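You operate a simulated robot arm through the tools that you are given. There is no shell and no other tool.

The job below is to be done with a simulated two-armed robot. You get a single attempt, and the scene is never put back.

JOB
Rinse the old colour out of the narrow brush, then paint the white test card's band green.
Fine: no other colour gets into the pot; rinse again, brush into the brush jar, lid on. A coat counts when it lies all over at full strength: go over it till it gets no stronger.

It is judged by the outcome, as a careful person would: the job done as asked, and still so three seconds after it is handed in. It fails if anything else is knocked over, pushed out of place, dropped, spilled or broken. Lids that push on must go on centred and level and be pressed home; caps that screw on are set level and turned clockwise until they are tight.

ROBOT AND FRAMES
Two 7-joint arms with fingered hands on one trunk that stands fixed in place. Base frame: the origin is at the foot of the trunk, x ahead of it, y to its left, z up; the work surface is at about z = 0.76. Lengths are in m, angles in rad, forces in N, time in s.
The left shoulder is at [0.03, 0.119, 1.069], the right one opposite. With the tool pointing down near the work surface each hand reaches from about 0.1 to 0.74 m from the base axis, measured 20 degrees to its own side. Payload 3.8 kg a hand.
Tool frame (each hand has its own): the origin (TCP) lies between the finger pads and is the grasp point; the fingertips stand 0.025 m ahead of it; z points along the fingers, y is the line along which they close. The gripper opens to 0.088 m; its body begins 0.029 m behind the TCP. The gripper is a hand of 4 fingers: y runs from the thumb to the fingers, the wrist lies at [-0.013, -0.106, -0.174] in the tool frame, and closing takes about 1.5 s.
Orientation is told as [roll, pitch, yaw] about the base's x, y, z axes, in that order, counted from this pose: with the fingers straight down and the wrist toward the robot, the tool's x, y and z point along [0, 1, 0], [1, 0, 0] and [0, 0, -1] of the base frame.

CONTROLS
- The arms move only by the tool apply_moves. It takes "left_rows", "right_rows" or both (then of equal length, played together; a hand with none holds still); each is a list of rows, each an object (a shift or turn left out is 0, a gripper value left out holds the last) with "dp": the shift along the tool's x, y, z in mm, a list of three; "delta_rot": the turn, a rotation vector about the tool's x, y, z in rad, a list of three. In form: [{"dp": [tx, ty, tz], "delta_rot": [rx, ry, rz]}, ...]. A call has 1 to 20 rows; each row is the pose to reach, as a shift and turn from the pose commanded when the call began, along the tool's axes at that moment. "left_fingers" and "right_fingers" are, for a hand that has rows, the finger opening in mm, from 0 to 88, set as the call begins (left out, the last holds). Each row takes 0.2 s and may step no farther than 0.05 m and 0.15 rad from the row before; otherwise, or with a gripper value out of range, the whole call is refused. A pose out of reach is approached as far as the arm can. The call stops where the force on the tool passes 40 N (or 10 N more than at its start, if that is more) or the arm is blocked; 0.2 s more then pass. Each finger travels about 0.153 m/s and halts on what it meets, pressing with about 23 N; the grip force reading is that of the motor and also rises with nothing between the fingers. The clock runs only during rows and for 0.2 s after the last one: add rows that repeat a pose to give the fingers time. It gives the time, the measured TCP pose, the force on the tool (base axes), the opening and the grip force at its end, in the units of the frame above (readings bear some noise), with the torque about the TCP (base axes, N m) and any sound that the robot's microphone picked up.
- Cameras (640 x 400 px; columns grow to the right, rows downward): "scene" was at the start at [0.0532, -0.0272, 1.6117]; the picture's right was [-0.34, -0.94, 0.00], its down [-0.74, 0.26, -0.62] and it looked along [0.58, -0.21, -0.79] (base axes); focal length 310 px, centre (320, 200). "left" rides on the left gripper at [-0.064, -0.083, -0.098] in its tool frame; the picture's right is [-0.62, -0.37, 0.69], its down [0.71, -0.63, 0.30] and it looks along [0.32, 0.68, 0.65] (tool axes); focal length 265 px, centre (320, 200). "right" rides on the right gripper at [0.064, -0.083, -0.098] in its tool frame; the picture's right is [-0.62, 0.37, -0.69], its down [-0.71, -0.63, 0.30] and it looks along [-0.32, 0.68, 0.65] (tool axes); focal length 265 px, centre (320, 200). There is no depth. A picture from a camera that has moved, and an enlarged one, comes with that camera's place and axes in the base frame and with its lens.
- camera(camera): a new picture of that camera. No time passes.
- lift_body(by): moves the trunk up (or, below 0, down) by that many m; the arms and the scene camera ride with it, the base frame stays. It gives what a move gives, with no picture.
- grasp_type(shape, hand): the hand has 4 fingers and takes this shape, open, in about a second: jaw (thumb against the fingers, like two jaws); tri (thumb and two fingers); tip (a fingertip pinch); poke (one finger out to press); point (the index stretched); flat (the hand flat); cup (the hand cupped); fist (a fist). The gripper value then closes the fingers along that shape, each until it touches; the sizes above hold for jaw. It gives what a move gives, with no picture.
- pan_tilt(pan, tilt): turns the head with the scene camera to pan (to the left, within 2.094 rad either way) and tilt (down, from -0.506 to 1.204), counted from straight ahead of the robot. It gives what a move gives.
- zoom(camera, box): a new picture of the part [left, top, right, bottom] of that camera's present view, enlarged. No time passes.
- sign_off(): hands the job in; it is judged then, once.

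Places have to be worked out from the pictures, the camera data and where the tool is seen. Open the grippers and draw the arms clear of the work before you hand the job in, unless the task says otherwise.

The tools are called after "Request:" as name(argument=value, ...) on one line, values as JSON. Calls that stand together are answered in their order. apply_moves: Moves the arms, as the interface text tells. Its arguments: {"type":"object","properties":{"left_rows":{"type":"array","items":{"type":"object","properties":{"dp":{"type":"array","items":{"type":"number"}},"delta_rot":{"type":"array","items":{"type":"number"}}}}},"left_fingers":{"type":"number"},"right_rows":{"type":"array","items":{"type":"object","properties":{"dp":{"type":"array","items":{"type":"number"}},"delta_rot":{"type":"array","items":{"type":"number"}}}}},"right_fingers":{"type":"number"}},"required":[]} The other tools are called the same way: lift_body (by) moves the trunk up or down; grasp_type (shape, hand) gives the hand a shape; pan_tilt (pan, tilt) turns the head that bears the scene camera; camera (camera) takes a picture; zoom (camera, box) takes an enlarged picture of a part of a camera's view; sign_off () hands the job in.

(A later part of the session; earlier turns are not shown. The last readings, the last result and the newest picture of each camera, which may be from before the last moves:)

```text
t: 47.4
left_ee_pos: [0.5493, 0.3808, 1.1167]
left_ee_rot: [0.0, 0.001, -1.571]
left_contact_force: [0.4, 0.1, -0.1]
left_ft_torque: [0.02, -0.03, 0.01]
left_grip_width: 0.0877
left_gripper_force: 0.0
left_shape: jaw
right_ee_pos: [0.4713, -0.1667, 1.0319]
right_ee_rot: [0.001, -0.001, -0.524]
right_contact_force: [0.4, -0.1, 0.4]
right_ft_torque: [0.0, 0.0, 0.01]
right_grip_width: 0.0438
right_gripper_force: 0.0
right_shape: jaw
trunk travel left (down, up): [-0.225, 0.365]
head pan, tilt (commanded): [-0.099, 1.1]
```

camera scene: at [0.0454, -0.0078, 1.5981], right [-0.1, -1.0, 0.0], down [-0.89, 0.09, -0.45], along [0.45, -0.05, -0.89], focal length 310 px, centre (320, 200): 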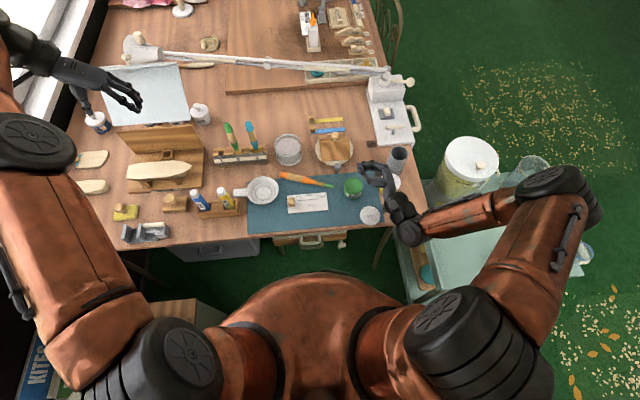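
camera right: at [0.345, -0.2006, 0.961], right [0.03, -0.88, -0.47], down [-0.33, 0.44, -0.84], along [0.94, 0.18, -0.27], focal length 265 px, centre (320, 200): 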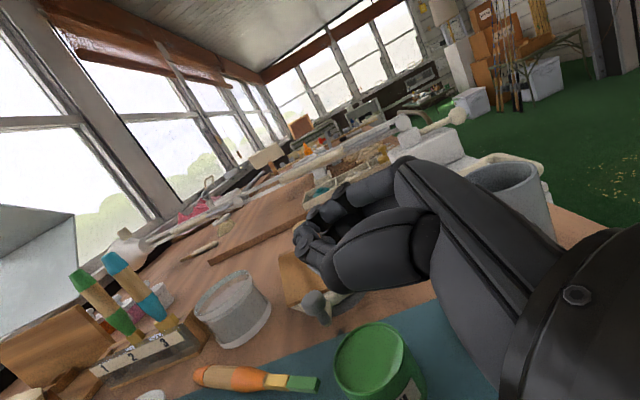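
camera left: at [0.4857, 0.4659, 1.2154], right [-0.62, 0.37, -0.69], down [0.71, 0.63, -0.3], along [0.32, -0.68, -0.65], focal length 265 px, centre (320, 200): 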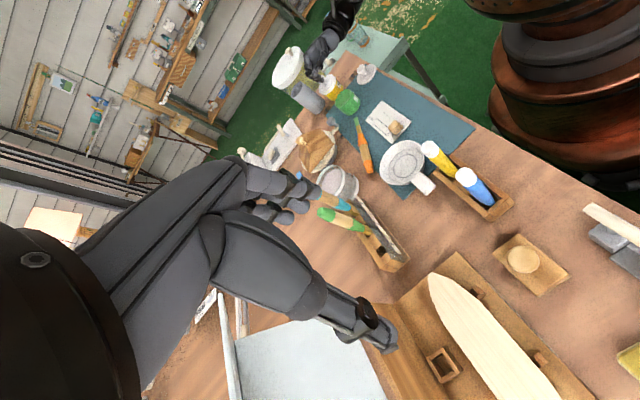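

The hand is raised with fingers down. I'll look at its finger shape at this opening before going for the brush.

Request:
camera(camera="left")

Request:
zoom(camera="scene", box=[260, 90, 440, 230])

Request:
camera(camera="right")

```text
taken
camera left: at [0.4855, 0.4651, 1.2159], right [-0.62, 0.37, -0.69], down [0.71, 0.63, -0.3], along [0.32, -0.68, -0.65], focal length 265 px, centre (320, 200)
```

left: 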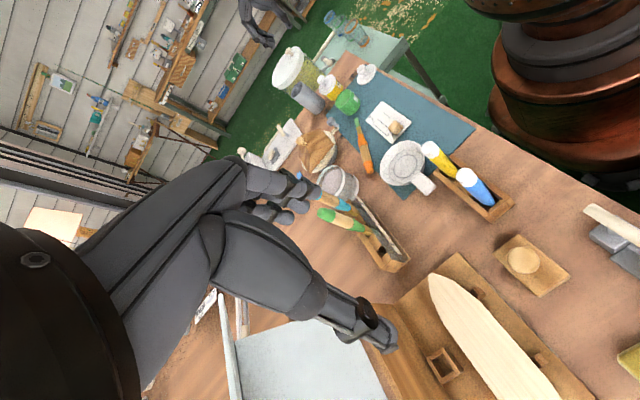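

```text
2.86 times, centred on (350, 160) of scene
camera zoom: at [0.0451, -0.0088, 1.5982], right [-0.1, -0.99, 0.0], down [-0.89, 0.09, -0.45], along [0.45, -0.04, -0.89], focal length 886 px, centre (234, 314)
```

zoom: 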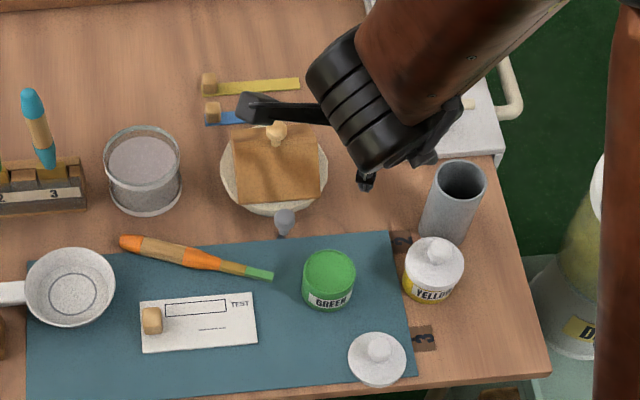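

```text
taken
camera right: at [0.432, -0.0698, 1.1308], right [0.01, -0.72, 0.69], down [-0.9, -0.3, -0.3], along [0.43, -0.62, -0.65], focal length 265 px, centre (320, 200)
```

right: 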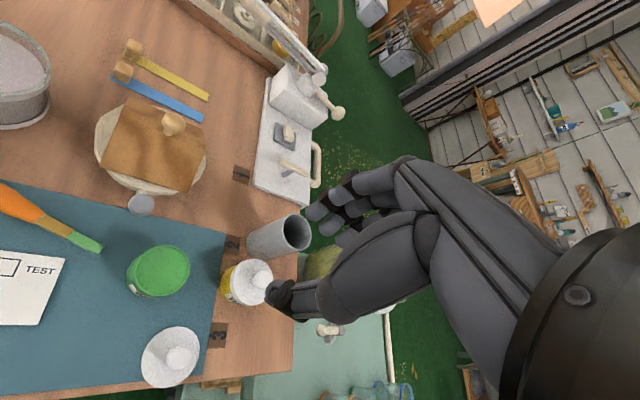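

At 44 mm the fingertips sit where the geometry says they should. I'll move above the brush's handle (≈(0.5365, 0.000)), aligned with its axis at yaw −0.35.

Request:
apply_moves(right_rows=[{"dp": [40, -6, 10], "delta_rot": [0, 0, -0.04]}, {"dp": [80, -12, 25], "delta_rot": [0, 0, -0.08]}, {"dp": [120, -18, 50], "delta_rot": [0, 0, -0.12]}, {"dp": [152, -23, 80], "delta_rot": [0, 0, -0.16]}, {"dp": [177, -27, 112], "delta_rot": [0, 0, -0.174]}, {"dp": [177, -27, 112], "delta_rot": [0, 0, -0.174]}])

Request:
camera(camera="right")

Request:
zoom(camera="left", box=[290, 60, 450, 200])

Request:
zoom(camera="scene", box=[230, 100, 370, 220])

```text
t: 48.8
left_ee_pos: [0.549, 0.3821, 1.1173]
left_ee_rot: [-0.001, 0.0, -1.571]
left_contact_force: [0.2, -0.4, 0.3]
left_ft_torque: [-0.02, 0.03, 0.0]
left_grip_width: 0.0878
left_gripper_force: 0.1
left_shape: jaw
right_ee_pos: [0.5364, -0.0003, 0.9186]
right_ee_rot: [0.0, 0.0, -0.351]
right_contact_force: [0.1, 0.7, -0.1]
right_ft_torque: [0.02, -0.02, 0.0]
right_grip_width: 0.0437
right_gripper_force: 0.1
right_shape: jaw
trunk travel left (down, up): [-0.225, 0.365]
head pan, tilt (commanded): [-0.099, 1.1]
```

```text
taken
camera right: at [0.4809, 0.0892, 1.0182], right [0.13, -0.71, 0.69], down [-0.84, -0.46, -0.3], along [0.53, -0.54, -0.65], focal length 265 px, centre (320, 200)
```

right: 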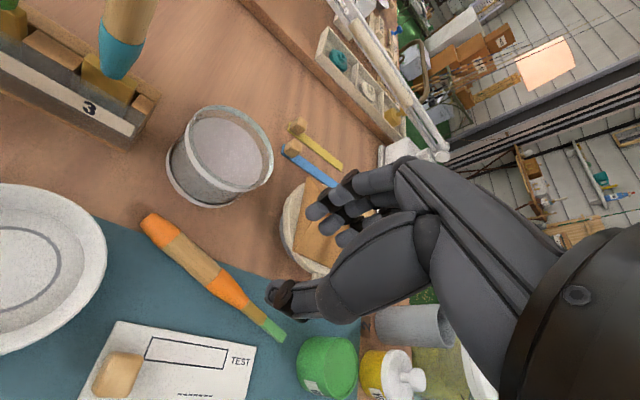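

```text
2.86 times, centred on (370, 130) of left
camera zoom: at [0.4852, 0.4656, 1.2159], right [-0.62, 0.37, -0.69], down [0.71, 0.63, -0.3], along [0.33, -0.68, -0.65], focal length 758 px, centre (177, 400)
```

zoom: 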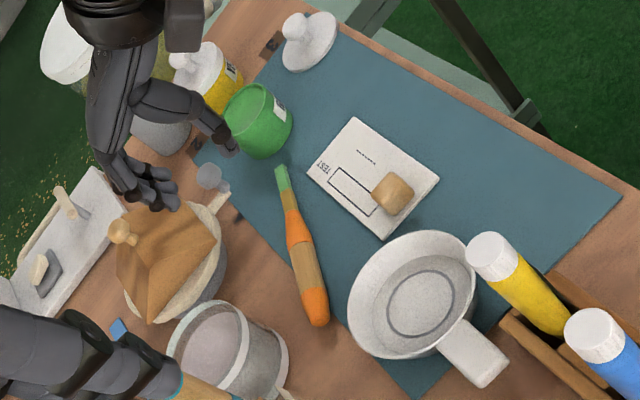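

```text
3.33 times, centred on (300, 160) of scene
camera zoom: at [0.0448, -0.0082, 1.5982], right [-0.1, -1.0, 0.0], down [-0.89, 0.09, -0.45], along [0.45, -0.04, -0.89], focal length 1034 px, centre (387, 333)
```

zoom: 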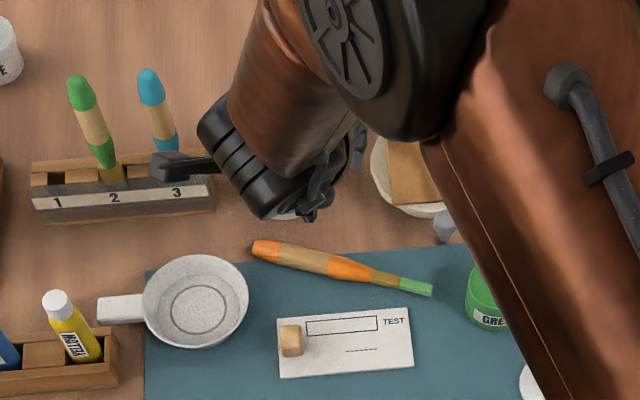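

The right camera puts the handle axis at x≈0.538 where y≈0, so I'm nearly aligned. I'll descend to just above the mat with a 2 mm correction.

Request:
apply_moves(right_rows=[{"dp": [0.5, 2, 35], "delta_rot": [0, 0, 0.02]}, {"dp": [0.5, 2, 65], "delta_rot": [0, 0, 0.02]}, {"dp": [0.5, 2, 90], "delta_rot": [0, 0, 0.02]}, {"dp": [0.5, 2, 108], "delta_rot": [0, 0, 0.02]}, {"dp": [0.5, 2, 119], "delta_rot": [0, 0, 0.02]}, {"dp": [0.5, 2, 119], "delta_rot": [0, 0, 0.02]}])

Request:
zoom(camera="right", box=[180, 120, 420, 360])

Request:
zoom(camera="left", box=[310, 80, 430, 180])

```text
t: 50.2
left_ee_pos: [0.5512, 0.3828, 1.1175]
left_ee_rot: [0.0, -0.001, -1.57]
left_contact_force: [0.3, 0.3, -0.3]
left_ft_torque: [0.04, 0.06, 0.01]
left_grip_width: 0.0872
left_gripper_force: 0.1
left_shape: jaw
right_ee_pos: [0.5392, -0.0006, 0.8022]
right_ee_rot: [0.0, 0.0, -0.37]
right_contact_force: [0.6, 0.5, 0.0]
right_ft_torque: [-0.02, -0.01, 0.03]
right_grip_width: 0.0438
right_gripper_force: 0.1
right_shape: jaw
trunk travel left (down, up): [-0.225, 0.365]
head pan, tilt (commanded): [-0.099, 1.1]
```

```text
1.67 times, centred on (300, 240) of right
camera zoom: at [0.4848, 0.0897, 0.8994], right [0.12, -0.71, 0.69], down [-0.85, -0.44, -0.3], along [0.52, -0.55, -0.65], focal length 442 px, centre (353, 133)
```

zoom: 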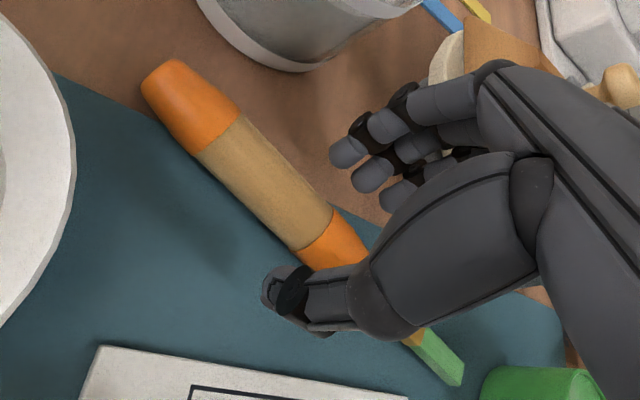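

```text
4.00 times, centred on (370, 130) of left
camera zoom: at [0.4855, 0.466, 1.2156], right [-0.62, 0.37, -0.69], down [0.71, 0.63, -0.3], along [0.32, -0.68, -0.65], focal length 1062 px, centre (120, 480)
```

zoom: 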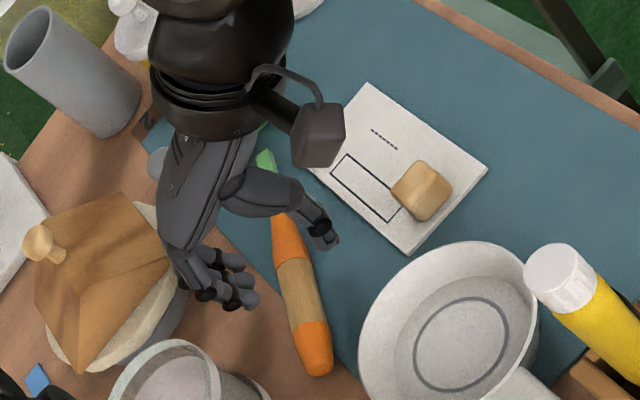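

The handle passes centrally between thumb and fingers. I'll lower the last 12 mm and check the force before closing.

Request:
apply_moves(right_rows=[{"dp": [0, 0, 6]}, {"dp": [0, 0, 12]}, {"dp": [0, 0, 12]}])

Request:
zoom(camera="right", box=[180, 120, 420, 360])

```text
t: 51.0
left_ee_pos: [0.5508, 0.3816, 1.117]
left_ee_rot: [0.001, -0.001, -1.571]
left_contact_force: [0.7, 0.0, 0.9]
left_ft_torque: [0.0, 0.01, 0.0]
left_grip_width: 0.0874
left_gripper_force: 0.0
left_shape: jaw
right_ee_pos: [0.5398, -0.0008, 0.7895]
right_ee_rot: [0.0, -0.001, -0.369]
right_contact_force: [-0.1, -0.5, 0.1]
right_ft_torque: [0.02, 0.01, 0.01]
right_grip_width: 0.0436
right_gripper_force: 0.1
right_shape: jaw
trunk travel left (down, up): [-0.225, 0.365]
head pan, tilt (commanded): [-0.099, 1.1]
```

```text
1.67 times, centred on (300, 240) of right
camera zoom: at [0.4846, 0.0902, 0.8875], right [0.12, -0.71, 0.69], down [-0.85, -0.44, -0.3], along [0.52, -0.55, -0.65], focal length 442 px, centre (353, 133)
```

zoom: 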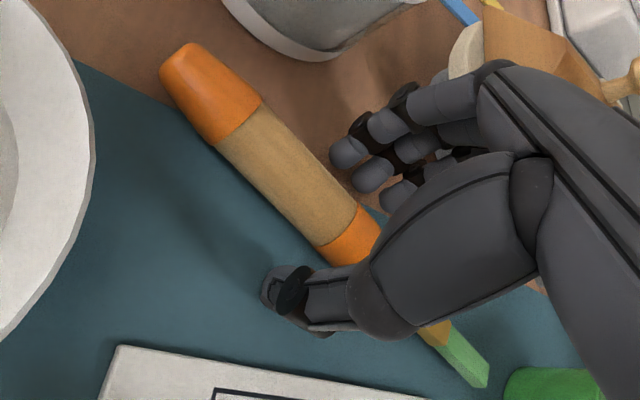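

No contact, and the handle sits between the digits. Closing now.

Request:
apply_moves(right_rows=[{"dp": [0, 0, 1]}, {"dp": [0, 0, 1]}, {"dp": [0, 0, 1]}, {"dp": [0, 0, 1]}, {"dp": [0, 0, 1]}, {"dp": [0, 0, 1]}, {"dp": [0, 0, 1]}, {"dp": [0, 0, 1]}], right_fingers=0)

Request:
zoom(camera="right", box=[180, 120, 420, 360])

Request:
zoom(camera="left", box=[310, 80, 430, 180])

```text
t: 52.8
left_ee_pos: [0.5494, 0.382, 1.118]
left_ee_rot: [0.002, 0.002, -1.571]
left_contact_force: [0.3, -0.7, -0.7]
left_ft_torque: [0.0, 0.01, 0.02]
left_grip_width: 0.0875
left_gripper_force: 0.1
left_shape: jaw
right_ee_pos: [0.5376, 0.0001, 0.7895]
right_ee_rot: [0.001, 0.002, -0.369]
right_contact_force: [-4.0, 0.7, 8.8]
right_ft_torque: [0.09, 0.14, 0.03]
right_grip_width: 0.0147
right_gripper_force: 22.6
right_shape: jaw
trunk travel left (down, up): [-0.225, 0.365]
head pan, tilt (commanded): [-0.099, 1.1]
```

```text
1.67 times, centred on (300, 240) of right
camera zoom: at [0.4841, 0.0905, 0.8872], right [0.12, -0.71, 0.69], down [-0.85, -0.44, -0.3], along [0.52, -0.55, -0.65], focal length 442 px, centre (353, 133)
```

zoom: 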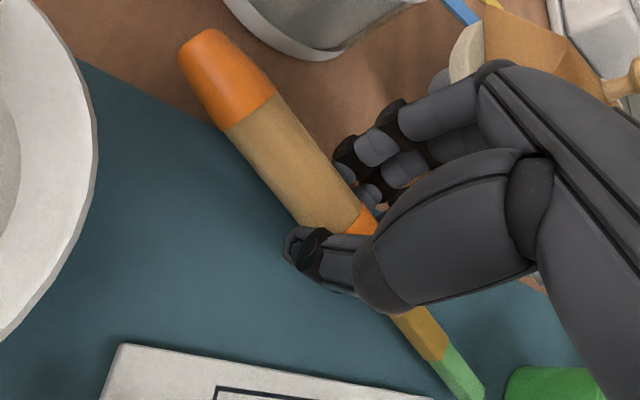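

```text
4.00 times, centred on (370, 130) of left
camera zoom: at [0.4846, 0.466, 1.2159], right [-0.62, 0.37, -0.69], down [0.71, 0.63, -0.3], along [0.33, -0.68, -0.65], focal length 1062 px, centre (120, 480)
```

zoom: 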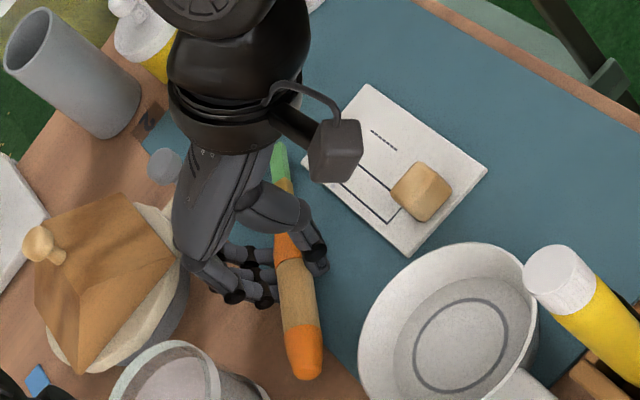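

The brush is gripped at 14.7 mm with light pressure against the mat. I'll lift straight up.

Request:
apply_moves(right_rows=[{"dp": [0, 0, -8]}, {"dp": [0, 0, -25]}, {"dp": [0, 0, -60]}, {"dp": [0, 0, -100]}, {"dp": [0, 0, -145]}, {"dp": [0, 0, -190]}, {"dp": [0, 0, -190]}])

Request:
zoom(camera="right", box=[180, 120, 460, 400])

Request:
zoom(camera="left", box=[250, 20, 430, 180])

Request:
zoom(camera="scene", box=[220, 80, 400, 230])

```text
t: 54.4
left_ee_pos: [0.5513, 0.3815, 1.1164]
left_ee_rot: [0.001, 0.0, -1.571]
left_contact_force: [0.8, -0.2, 0.2]
left_ft_torque: [-0.04, 0.0, -0.01]
left_grip_width: 0.0878
left_gripper_force: 0.0
left_shape: jaw
right_ee_pos: [0.5382, 0.0012, 0.978]
right_ee_rot: [-0.001, 0.0, -0.368]
right_contact_force: [0.1, 0.4, 0.3]
right_ft_torque: [-0.01, -0.02, -0.02]
right_grip_width: 0.0149
right_gripper_force: 23.2
right_shape: jaw
trunk travel left (down, up): [-0.225, 0.365]
head pan, tilt (commanded): [-0.099, 1.1]
```

```text
1.43 times, centred on (320, 260) of right
camera zoom: at [0.4841, 0.0907, 1.0765], right [0.12, -0.71, 0.69], down [-0.85, -0.44, -0.3], along [0.52, -0.55, -0.65], focal length 379 px, centre (320, 114)
```

zoom: 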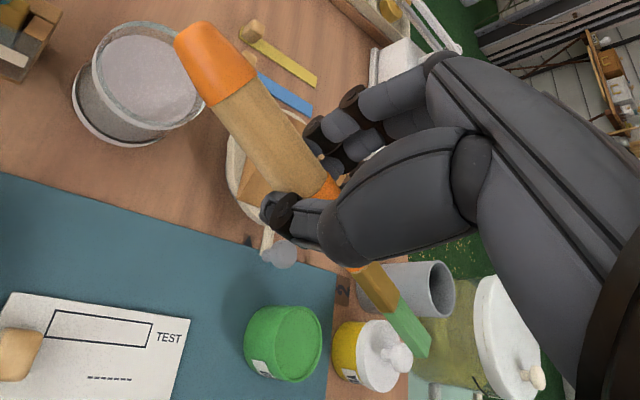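

```text
2.50 times, centred on (340, 100) of left
camera zoom: at [0.486, 0.4662, 1.2152], right [-0.62, 0.37, -0.69], down [0.71, 0.63, -0.3], along [0.32, -0.68, -0.65], focal length 664 px, centre (270, 450)
```

zoom: 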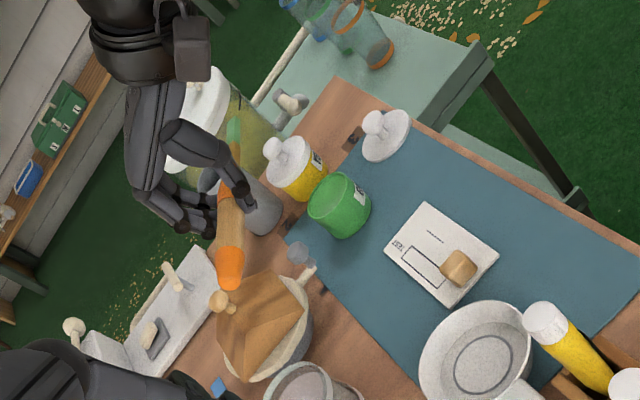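

```text
2.67 times, centred on (310, 155) of scene
camera zoom: at [0.0459, -0.0074, 1.5982], right [-0.1, -1.0, 0.0], down [-0.89, 0.09, -0.45], along [0.45, -0.05, -0.89], focal length 827 px, centre (347, 320)
```

zoom: 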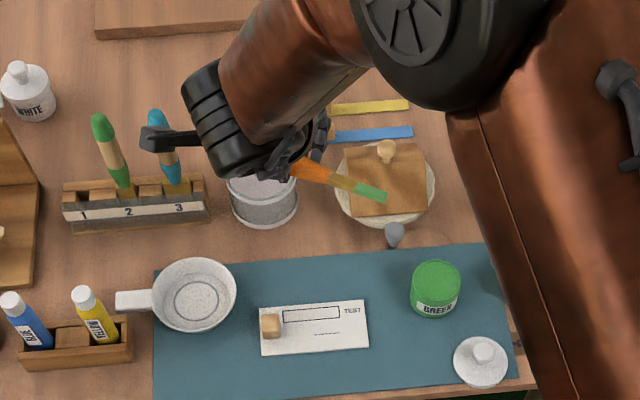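

The brush is held again and the mat looks clean. I'll raise it and tilt the hand back into the tip-down working pose.

Request:
apply_moves(right_rows=[{"dp": [-18, -17, -27], "delta_rot": [0, 0, 0.05]}, {"dp": [-36, -35, -55], "delta_rot": [0, 0, 0.1]}, {"dp": [-53, -52, -82], "delta_rot": [0, 0, 0.155]}, {"dp": [-53, -52, -82], "delta_rot": [0, 0, 0.155]}])

Request:
apply_moves(right_rows=[{"delta_rot": [0, 0.12, 0]}, {"delta_rot": [0, 0.24, 0]}, {"delta_rot": [0, 0.36, 0]}, {"delta_rot": [0, 0.48, 0]}, {"delta_rot": [0, 0.6, 0]}, {"delta_rot": [0, 0.72, 0]}, {"delta_rot": [0, 0.84, 0]}, {"delta_rot": [0, 0.96, 0]}, {"delta_rot": [0, 1.08, 0]}, {"delta_rot": [0, 1.2, 0]}, {"delta_rot": [0, 1.32, 0]}, {"delta_rot": [0, 1.4, 0]}, {"delta_rot": [0, 1.466, 0]}, {"delta_rot": [0, 1.466, 0]}])

Request:
zoom(camera="scene", box=[240, 90, 380, 220])

Request:
zoom(camera="left", box=[220, 20, 400, 180])

Request:
camera(camera="right")

```text
t: 55.4
left_ee_pos: [0.5518, 0.3815, 1.1162]
left_ee_rot: [-0.002, -0.001, -1.57]
left_contact_force: [0.0, 0.4, -0.1]
left_ft_torque: [-0.02, 0.03, -0.05]
left_grip_width: 0.0878
left_gripper_force: 0.1
left_shape: jaw
right_ee_pos: [0.4705, -0.0306, 1.0601]
right_ee_rot: [-0.003, 0.0, -0.526]
right_contact_force: [0.1, -0.1, -0.7]
right_ft_torque: [0.03, -0.01, 0.04]
right_grip_width: 0.0145
right_gripper_force: 23.3
right_shape: jaw
trunk travel left (down, up): [-0.225, 0.365]
head pan, tilt (commanded): [-0.099, 1.1]
```

```text
t: 58.4
left_ee_pos: [0.5497, 0.3825, 1.1173]
left_ee_rot: [0.001, 0.001, -1.572]
left_contact_force: [0.4, -1.0, 0.0]
left_ft_torque: [-0.03, 0.02, 0.01]
left_grip_width: 0.0874
left_gripper_force: 0.0
left_shape: jaw
right_ee_pos: [0.4717, -0.0298, 1.0613]
right_ee_rot: [1.467, 0.0, -0.524]
right_contact_force: [0.0, -0.6, -0.1]
right_ft_torque: [0.02, -0.05, -0.01]
right_grip_width: 0.0144
right_gripper_force: 22.8
right_shape: jaw
trunk travel left (down, up): [-0.225, 0.365]
head pan, tilt (commanded): [-0.099, 1.1]
```

```text
3.08 times, centred on (310, 155) of scene
camera zoom: at [0.0451, -0.0077, 1.5982], right [-0.1, -1.0, 0.0], down [-0.89, 0.09, -0.45], along [0.45, -0.05, -0.89], focal length 954 px, centre (351, 338)
```

zoom: 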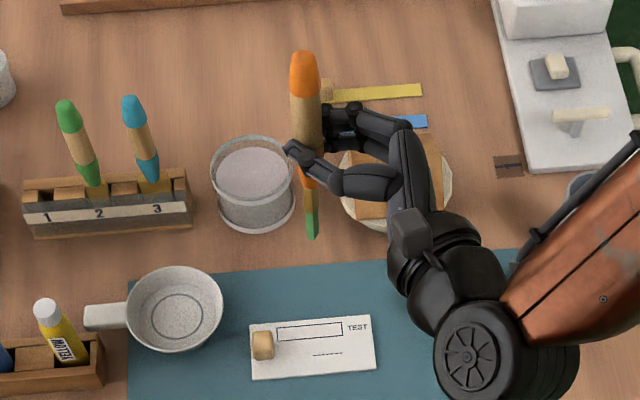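

```text
2.50 times, centred on (310, 100) of left
camera zoom: at [0.4855, 0.466, 1.2156], right [-0.62, 0.37, -0.69], down [0.71, 0.63, -0.3], along [0.32, -0.68, -0.65], focal length 664 px, centre (345, 450)
```

zoom: 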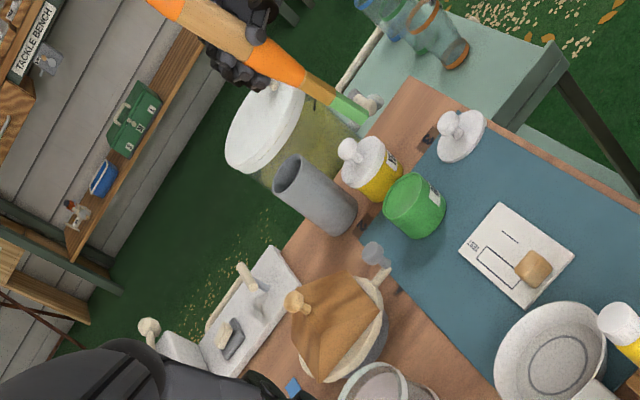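

```text
taken
camera right: at [0.3535, -0.0673, 1.135], right [-0.06, -0.84, -0.55], down [-0.43, 0.51, -0.74], along [0.9, 0.19, -0.39], focal length 265 px, centre (320, 200)
```

right: 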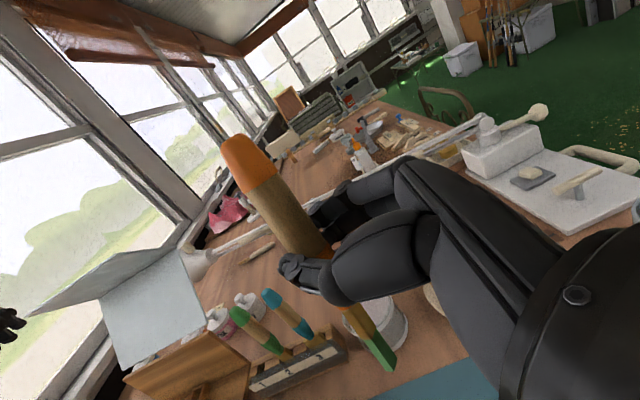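

The tip measures (0.4585, −0.018, 0.963) and the bristles still carry green. I'll straighten the lean and hover about 20 mm above the middle of the band to align visually.

Request:
apply_moves(right_rows=[{"dp": [-35, -1, 7], "delta_rot": [0, 0, -0.043]}, {"dp": [-70, -2, 14], "delta_rot": [0, 0, -0.086]}, {"dp": [-105, -2.5, 21], "delta_rot": [0, 0, -0.129]}, {"dp": [-140, -3, 28], "delta_rot": [0, 0, -0.172]}, {"dp": [-160, -4, 31.5], "delta_rot": [0, 0, -0.172]}, {"dp": [-174, -4, 34], "delta_rot": [0, 0, -0.172]}, {"dp": [-174, -4, 34], "delta_rot": [0, 0, -0.172]}])

Request:
zoom(camera="scene", box=[265, 150, 355, 220])

Request:
zoom(camera="left", box=[340, 80, 430, 150])

Request:
zoom(camera="right", box=[300, 280, 460, 400])

```text
t: 60.0
left_ee_pos: [0.5509, 0.3814, 1.1172]
left_ee_rot: [0.0, 0.001, -1.571]
left_contact_force: [0.4, 0.1, 0.1]
left_ft_torque: [-0.05, 0.01, -0.02]
left_grip_width: 0.0879
left_gripper_force: 0.0
left_shape: jaw
right_ee_pos: [0.4752, -0.0144, 0.8841]
right_ee_rot: [1.464, -0.172, -0.506]
right_contact_force: [-0.3, 0.4, -0.7]
right_ft_torque: [0.04, -0.01, -0.04]
right_grip_width: 0.0146
right_gripper_force: 22.6
right_shape: jaw
trunk travel left (down, up): [-0.225, 0.365]
head pan, tilt (commanded): [-0.099, 1.1]
```

```text
5.71 times, centred on (310, 185) of scene
camera zoom: at [0.0452, -0.0078, 1.5982], right [-0.1, -1.0, 0.0], down [-0.89, 0.09, -0.45], along [0.45, -0.05, -0.89], focal length 1772 px, centre (377, 286)
```

zoom: 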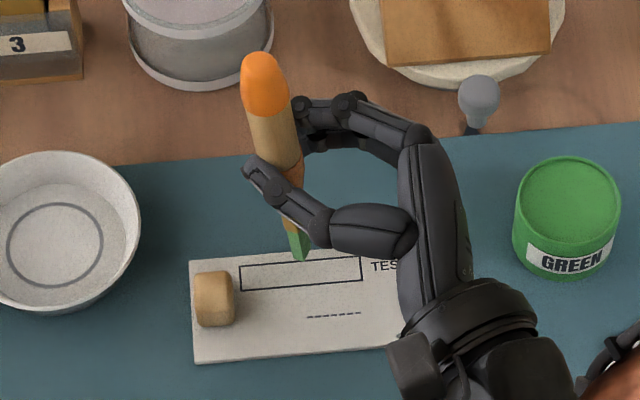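

```text
5.71 times, centred on (385, 115) of left
camera zoom: at [0.4855, 0.4659, 1.2156], right [-0.62, 0.37, -0.69], down [0.71, 0.63, -0.3], along [0.32, -0.68, -0.65], focal length 1517 px, centre (-51, 686)
```

zoom: 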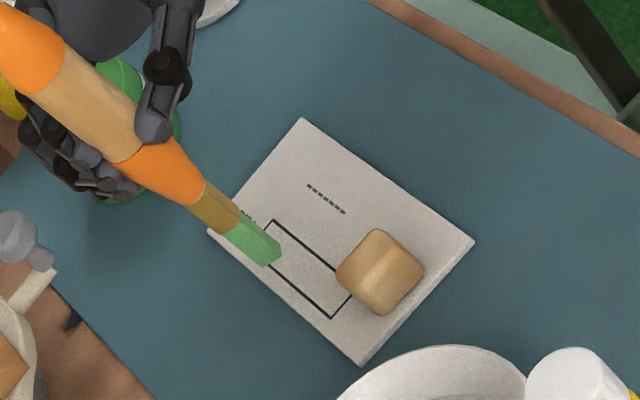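

```text
3.33 times, centred on (380, 340) of right
camera zoom: at [0.3489, -0.0479, 0.9426], right [0.03, -0.88, -0.47], down [-0.32, 0.44, -0.84], along [0.95, 0.18, -0.27], focal length 885 px, centre (120, -267)
```

zoom: 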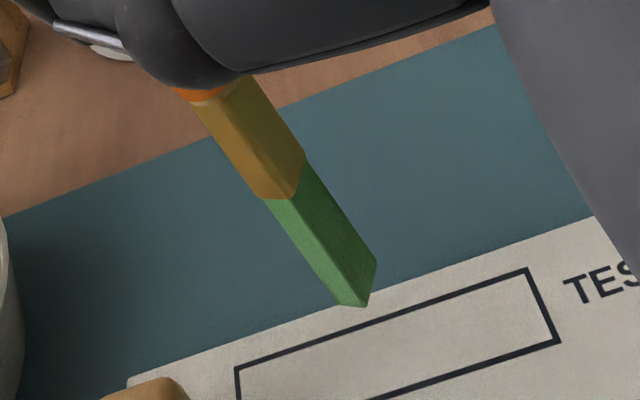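

The tip will land mid-band according to the right camera. I'll lower it in small steps, watching the force for contact.

Request:
apply_moves(right_rows=[{"dp": [-6, -1, 0.6]}, {"dp": [-11, -1.9, 1.2]}, {"dp": [-14.7, -2.6, 1.6]}, {"dp": [-14.7, -2.6, 1.6]}])

Request:
zoom(camera="right", box=[300, 280, 460, 400])

Request:
zoom(camera="left", box=[350, 90, 420, 145])

```text
t: 61.0
left_ee_pos: [0.5507, 0.3811, 1.118]
left_ee_rot: [0.0, 0.001, -1.571]
left_contact_force: [0.0, 0.3, 0.1]
left_ft_torque: [0.0, -0.01, 0.02]
left_grip_width: 0.0875
left_gripper_force: 0.0
left_shape: jaw
right_ee_pos: [0.476, -0.0144, 0.8688]
right_ee_rot: [1.464, -0.171, -0.505]
right_contact_force: [-0.4, 0.6, 0.6]
right_ft_torque: [-0.02, -0.03, 0.02]
right_grip_width: 0.0146
right_gripper_force: 22.8
right_shape: jaw
trunk travel left (down, up): [-0.225, 0.365]
head pan, tilt (commanded): [-0.099, 1.1]
```

```text
3.33 times, centred on (380, 340) of right
camera zoom: at [0.3488, -0.0483, 0.9281], right [0.03, -0.88, -0.47], down [-0.32, 0.44, -0.84], along [0.95, 0.18, -0.27], focal length 885 px, centre (120, -267)
```

zoom: 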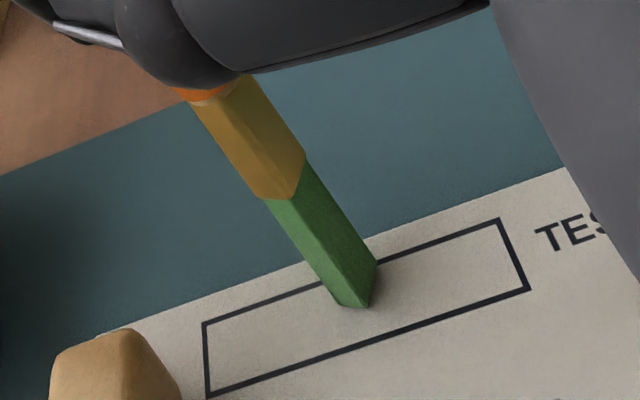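

```text
7.27 times, centred on (385, 118) of left
camera zoom: at [0.4856, 0.4659, 1.2156], right [-0.62, 0.37, -0.69], down [0.71, 0.63, -0.3], along [0.32, -0.68, -0.65], focal length 1930 px, centre (-153, 800)
```

zoom: 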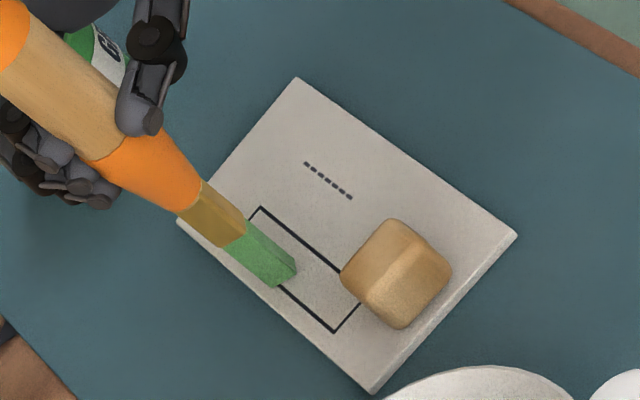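

The tip is a few millimetres off the card. I'll continue down 3 mm in 1 mm rows and check the force.

Request:
apply_moves(right_rows=[{"dp": [-1, -0.2, 0.1]}, {"dp": [-2, -0.3, 0.2]}, {"dp": [-3, -0.5, 0.3]}, {"dp": [-3, -0.5, 0.3]}])

Request:
zoom(camera="right", box=[300, 280, 460, 400])

```text
t: 62.0
left_ee_pos: [0.5499, 0.3818, 1.1179]
left_ee_rot: [0.0, 0.0, -1.57]
left_contact_force: [0.0, -0.9, -0.1]
left_ft_torque: [0.0, 0.0, 0.0]
left_grip_width: 0.0878
left_gripper_force: 0.1
left_shape: jaw
right_ee_pos: [0.4768, -0.0154, 0.8661]
right_ee_rot: [1.468, -0.172, -0.504]
right_contact_force: [1.7, 0.3, 12.7]
right_ft_torque: [0.12, -0.21, -0.05]
right_grip_width: 0.0146
right_gripper_force: 23.3
right_shape: jaw
trunk travel left (down, up): [-0.225, 0.365]
head pan, tilt (commanded): [-0.099, 1.1]
```

```text
3.33 times, centred on (380, 340) of right
camera zoom: at [0.3485, -0.0482, 0.9256], right [0.03, -0.88, -0.47], down [-0.32, 0.44, -0.84], along [0.95, 0.18, -0.27], focal length 885 px, centre (120, -267)
```

zoom: 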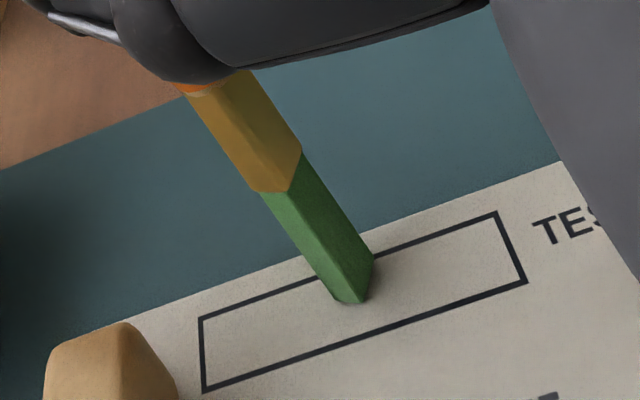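

Contact: 12.7 N is too firm. I'll ease up 2 mm and read the force again.

Request:
apply_moves(right_rows=[{"dp": [2, 0.3, -0.2]}, {"dp": [2, 0.3, -0.2]}])

Request:
zoom(camera="right", box=[300, 280, 460, 400])

Request:
zoom(camera="left", box=[350, 90, 420, 145])

```text
t: 62.6
left_ee_pos: [0.5508, 0.3816, 1.1182]
left_ee_rot: [0.001, 0.0, -1.57]
left_contact_force: [0.3, -0.2, 0.3]
left_ft_torque: [-0.01, 0.02, 0.0]
left_grip_width: 0.0878
left_gripper_force: 0.0
left_shape: jaw
right_ee_pos: [0.4742, -0.0155, 0.8673]
right_ee_rot: [1.465, -0.172, -0.505]
right_contact_force: [1.5, 0.3, 6.9]
right_ft_torque: [0.03, -0.17, 0.0]
right_grip_width: 0.0146
right_gripper_force: 23.2
right_shape: jaw
trunk travel left (down, up): [-0.225, 0.365]
head pan, tilt (commanded): [-0.099, 1.1]
```

```text
3.33 times, centred on (380, 340) of right
camera zoom: at [0.3483, -0.0484, 0.9268], right [0.03, -0.88, -0.47], down [-0.32, 0.44, -0.84], along [0.95, 0.18, -0.27], focal length 885 px, centre (120, -267)
```

zoom: 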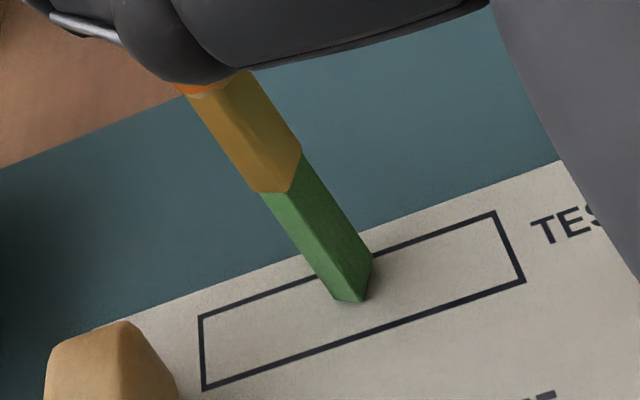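

```text
7.27 times, centred on (385, 118) of left
camera zoom: at [0.4852, 0.4659, 1.2157], right [-0.62, 0.37, -0.69], down [0.71, 0.63, -0.3], along [0.33, -0.68, -0.65], focal length 1930 px, centre (-153, 800)
```

zoom: 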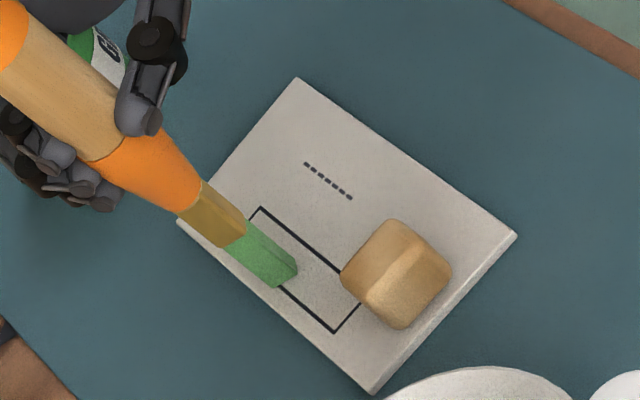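

Still 6.9 N, and the footprint sits toward the band's far edge. I'll ease up another 1.5 mm, shift 3.5 mm toward the robot, and make a first light stroke to the left end and back to see how the paint lays.

Request:
apply_moves(right_rows=[{"dp": [1.81, -2.76, -1.9]}, {"dp": [2.68, -5.15, 2.41]}, {"dp": [3.56, -7.53, 6.71]}, {"dp": [4.43, -9.92, 11.02]}, {"dp": [5.31, -12.3, 15.33]}, {"dp": [6.01, -14.21, 18.77]}, {"dp": [5.31, -12.3, 15.33]}, {"dp": [4.43, -9.92, 11.02]}, {"dp": [3.56, -7.53, 6.71]}, {"dp": [2.68, -5.15, 2.41]}, {"dp": [1.81, -2.76, -1.9]}, {"dp": [0.94, -0.37, -6.21]}, {"dp": [0.06, 2.01, -10.51]}])

Request:
zoom(camera="right", box=[280, 270, 460, 400])

Request:
zoom(camera="left", box=[350, 90, 420, 145])

Request:
zoom(camera="scene", box=[275, 165, 345, 220])

```text
t: 65.4
left_ee_pos: [0.5501, 0.3816, 1.1174]
left_ee_rot: [0.0, 0.0, -1.571]
left_contact_force: [-0.7, 0.2, 0.4]
left_ft_torque: [-0.01, 0.01, -0.03]
left_grip_width: 0.088
left_gripper_force: 0.1
left_shape: jaw
right_ee_pos: [0.472, -0.0249, 0.8692]
right_ee_rot: [1.462, -0.173, -0.505]
right_contact_force: [-0.5, -0.1, -0.9]
right_ft_torque: [0.02, 0.0, 0.01]
right_grip_width: 0.0146
right_gripper_force: 22.8
right_shape: jaw
trunk travel left (down, up): [-0.225, 0.365]
head pan, tilt (commanded): [-0.099, 1.1]
```

```text
3.08 times, centred on (370, 335) of right
camera zoom: at [0.3451, -0.0585, 0.9286], right [0.03, -0.88, -0.47], down [-0.32, 0.44, -0.84], along [0.95, 0.18, -0.27], focal length 817 px, centre (166, -215)
```

zoom: 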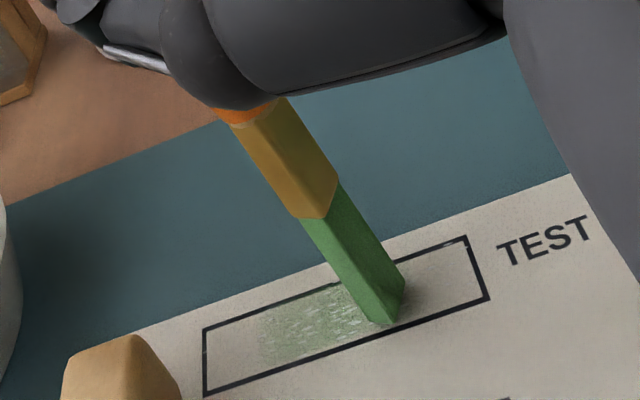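

```text
7.27 times, centred on (385, 118) of left
camera zoom: at [0.4856, 0.4658, 1.2156], right [-0.62, 0.37, -0.69], down [0.71, 0.63, -0.3], along [0.32, -0.68, -0.65], focal length 1930 px, centre (-153, 800)
```

zoom: 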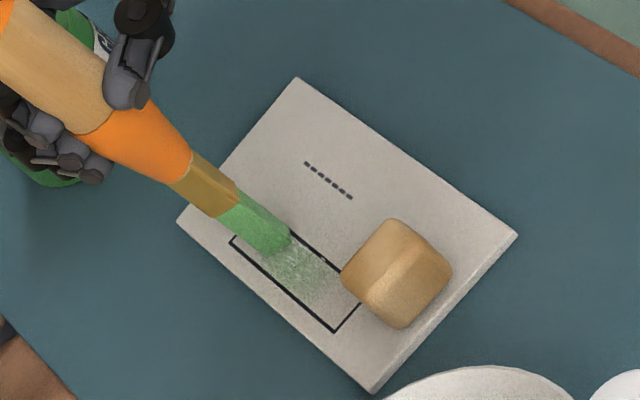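

```text
7.27 times, centred on (310, 192) of scene
camera zoom: at [0.0452, -0.008, 1.5982], right [-0.1, -1.0, 0.0], down [-0.89, 0.09, -0.45], along [0.45, -0.05, -0.89], focal length 2255 px, centre (393, 254)
```

zoom: 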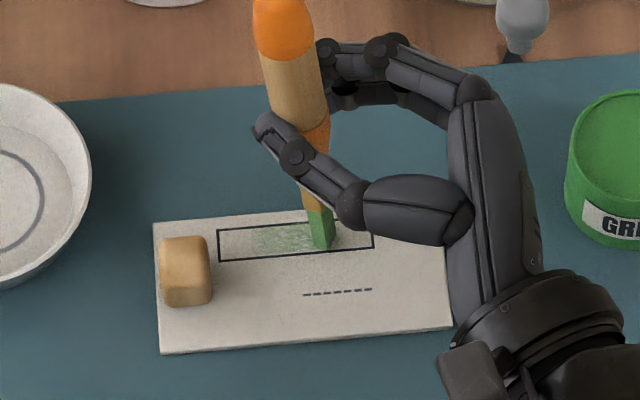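

The paint lays well, nearly the band's full width, but light and not yet to the ends. I'll make a full pass right to left and back, with slightly more contact and small sideways offsets.

Request:
apply_moves(right_rows=[{"dp": [-2.21, 2.86, -8.41]}, {"dp": [-3.61, 6.68, -15.3]}, {"dp": [-2.39, 3.34, -9.27]}, {"dp": [-1.16, 0, -3.24]}, {"dp": [0.06, -3.34, 2.79]}, {"dp": [1.28, -6.68, 8.81]}, {"dp": [2.51, -10.02, 14.84]}, {"dp": [3.73, -13.36, 20.87]}, {"dp": [4.96, -16.7, 26.9]}, {"dp": [6.01, -19.56, 32.07]}, {"dp": [5.82, -17.84, 33.06]}, {"dp": [4.77, -14.98, 27.89]}, {"dp": [3.54, -11.64, 21.86]}, {"dp": [2.32, -8.3, 15.83]}, {"dp": [1.09, -4.96, 9.8]}, {"dp": [-0.13, -1.62, 3.78]}, {"dp": [-1.35, 1.72, -2.25]}, {"dp": [-2.58, 5.06, -8.28]}, {"dp": [-3.8, 8.4, -14.31]}])

Request:
zoom(camera="right", box=[280, 270, 460, 400])

Request:
zoom(camera="left", box=[350, 90, 420, 145])

Request:
zoom(camera="scene", box=[275, 165, 345, 220])

```text
t: 69.4
left_ee_pos: [0.5503, 0.3812, 1.1188]
left_ee_rot: [-0.002, 0.0, -1.572]
left_contact_force: [0.1, 0.0, 0.5]
left_ft_torque: [0.0, -0.02, 0.03]
left_grip_width: 0.0879
left_gripper_force: 0.1
left_shape: jaw
right_ee_pos: [0.4735, -0.0422, 0.8679]
right_ee_rot: [1.466, -0.172, -0.506]
right_contact_force: [0.0, -0.1, 0.1]
right_ft_torque: [0.02, 0.01, -0.01]
right_grip_width: 0.0146
right_gripper_force: 22.8
right_shape: jaw
trunk travel left (down, up): [-0.225, 0.365]
head pan, tilt (commanded): [-0.099, 1.1]
```

```text
3.08 times, centred on (370, 335) of right
camera zoom: at [0.3457, -0.0757, 0.9277], right [0.03, -0.88, -0.47], down [-0.32, 0.44, -0.84], along [0.95, 0.18, -0.27], focal length 817 px, centre (166, -215)
```

zoom: 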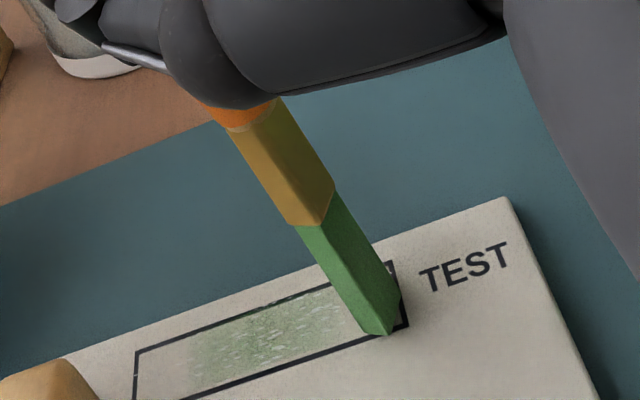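

```text
7.27 times, centred on (385, 118) of left
camera zoom: at [0.4856, 0.4658, 1.2156], right [-0.62, 0.37, -0.69], down [0.71, 0.63, -0.3], along [0.32, -0.68, -0.65], focal length 1930 px, centre (-153, 800)
```

zoom: 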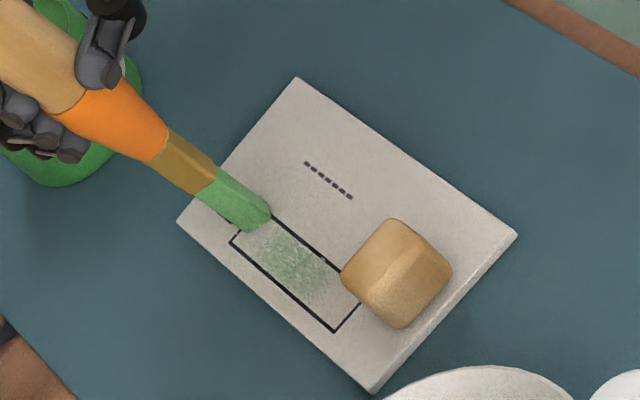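

```text
7.27 times, centred on (310, 192) of scene
camera zoom: at [0.0452, -0.008, 1.5982], right [-0.1, -1.0, 0.0], down [-0.89, 0.09, -0.45], along [0.45, -0.05, -0.89], focal length 2255 px, centre (393, 254)
```

zoom: 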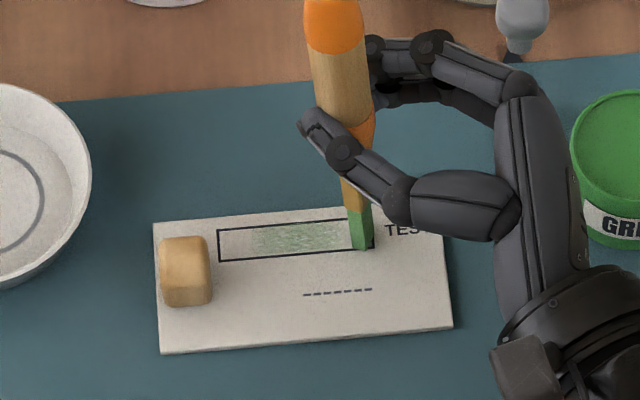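

Coverage reached only part of the band because contact was lost; the force now reads 0. I'll lower in 1 mm steps here at the right end to find contact again.

Request:
apply_moves(right_rows=[{"dp": [-0.5, -0.1, 0.05]}, {"dp": [-0.98, -0.17, 0.1]}, {"dp": [-0.98, -0.17, 0.1]}])

```text
t: 70.2
left_ee_pos: [0.5503, 0.3808, 1.1173]
left_ee_rot: [0.0, 0.0, -1.571]
left_contact_force: [0.0, 0.4, 0.6]
left_ft_torque: [0.0, 0.0, 0.02]
left_grip_width: 0.0877
left_gripper_force: 0.0
left_shape: jaw
right_ee_pos: [0.4723, -0.0417, 0.8665]
right_ee_rot: [1.467, -0.172, -0.506]
right_contact_force: [-0.3, 1.5, 2.6]
right_ft_torque: [0.03, -0.01, 0.0]
right_grip_width: 0.0146
right_gripper_force: 22.8
right_shape: jaw
trunk travel left (down, up): [-0.225, 0.365]
head pan, tilt (commanded): [-0.099, 1.1]
```

Light contact (2.6 N). Now a stroke leftward along the whole band at this pressure, then I'll check the force at the far end.

Request:
apply_moves(right_rows=[{"dp": [-0.39, -0.07, 0.04]}, {"dp": [0.83, -3.41, 6.07]}, {"dp": [2.06, -6.75, 12.1]}, {"dp": [3.28, -10.09, 18.13]}, {"dp": [4.51, -13.43, 24.16]}, {"dp": [5.73, -16.77, 30.19]}, {"dp": [6.96, -20.11, 36.21]}, {"dp": [8.18, -23.45, 42.24]}, {"dp": [9.4, -26.79, 48.27]}])

Request:
zoom(camera="right", box=[280, 270, 460, 400])

Request:
zoom(camera="scene", box=[275, 165, 345, 220])

Request:
zoom(camera="left", box=[350, 90, 420, 145])

```text
t: 72.2
left_ee_pos: [0.5511, 0.381, 1.1158]
left_ee_rot: [0.001, -0.001, -1.572]
left_contact_force: [-0.2, -0.6, -0.6]
left_ft_torque: [0.04, 0.0, -0.02]
left_grip_width: 0.0876
left_gripper_force: 0.1
left_shape: jaw
right_ee_pos: [0.4723, 0.0128, 0.8675]
right_ee_rot: [1.465, -0.172, -0.506]
right_contact_force: [-0.4, -0.4, 0.6]
right_ft_torque: [-0.04, -0.01, 0.02]
right_grip_width: 0.0147
right_gripper_force: 23.6
right_shape: jaw
trunk travel left (down, up): [-0.225, 0.365]
head pan, tilt (commanded): [-0.099, 1.1]
```

```text
3.08 times, centred on (370, 335) of right
camera zoom: at [0.346, -0.0195, 0.9265], right [0.03, -0.88, -0.47], down [-0.32, 0.44, -0.84], along [0.95, 0.18, -0.27], focal length 817 px, centre (166, -215)
```

zoom: 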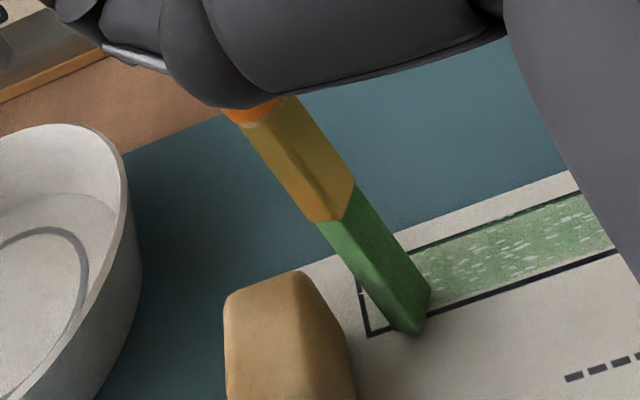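

```text
7.27 times, centred on (310, 192) of scene
camera zoom: at [0.0452, -0.0077, 1.5982], right [-0.1, -1.0, 0.0], down [-0.89, 0.09, -0.45], along [0.45, -0.05, -0.89], focal length 2255 px, centre (393, 254)
```

zoom: 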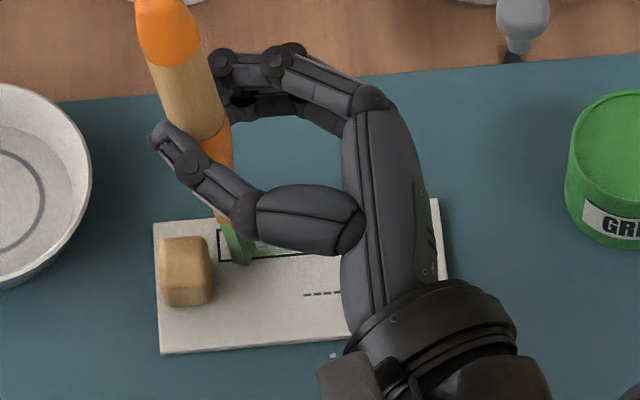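

```text
7.27 times, centred on (385, 118) of left
camera zoom: at [0.4856, 0.466, 1.2155], right [-0.62, 0.37, -0.69], down [0.71, 0.63, -0.3], along [0.32, -0.68, -0.65], focal length 1930 px, centre (-153, 800)
```

zoom: 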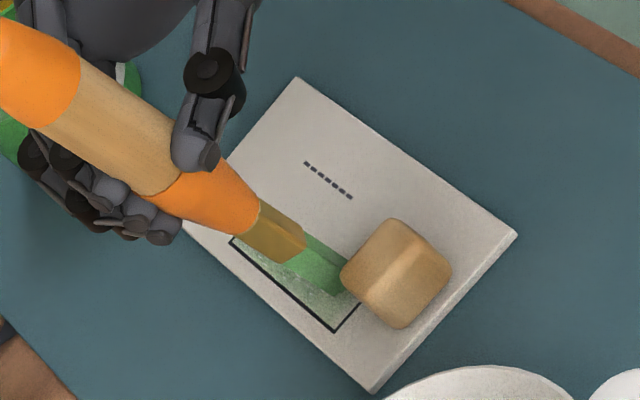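

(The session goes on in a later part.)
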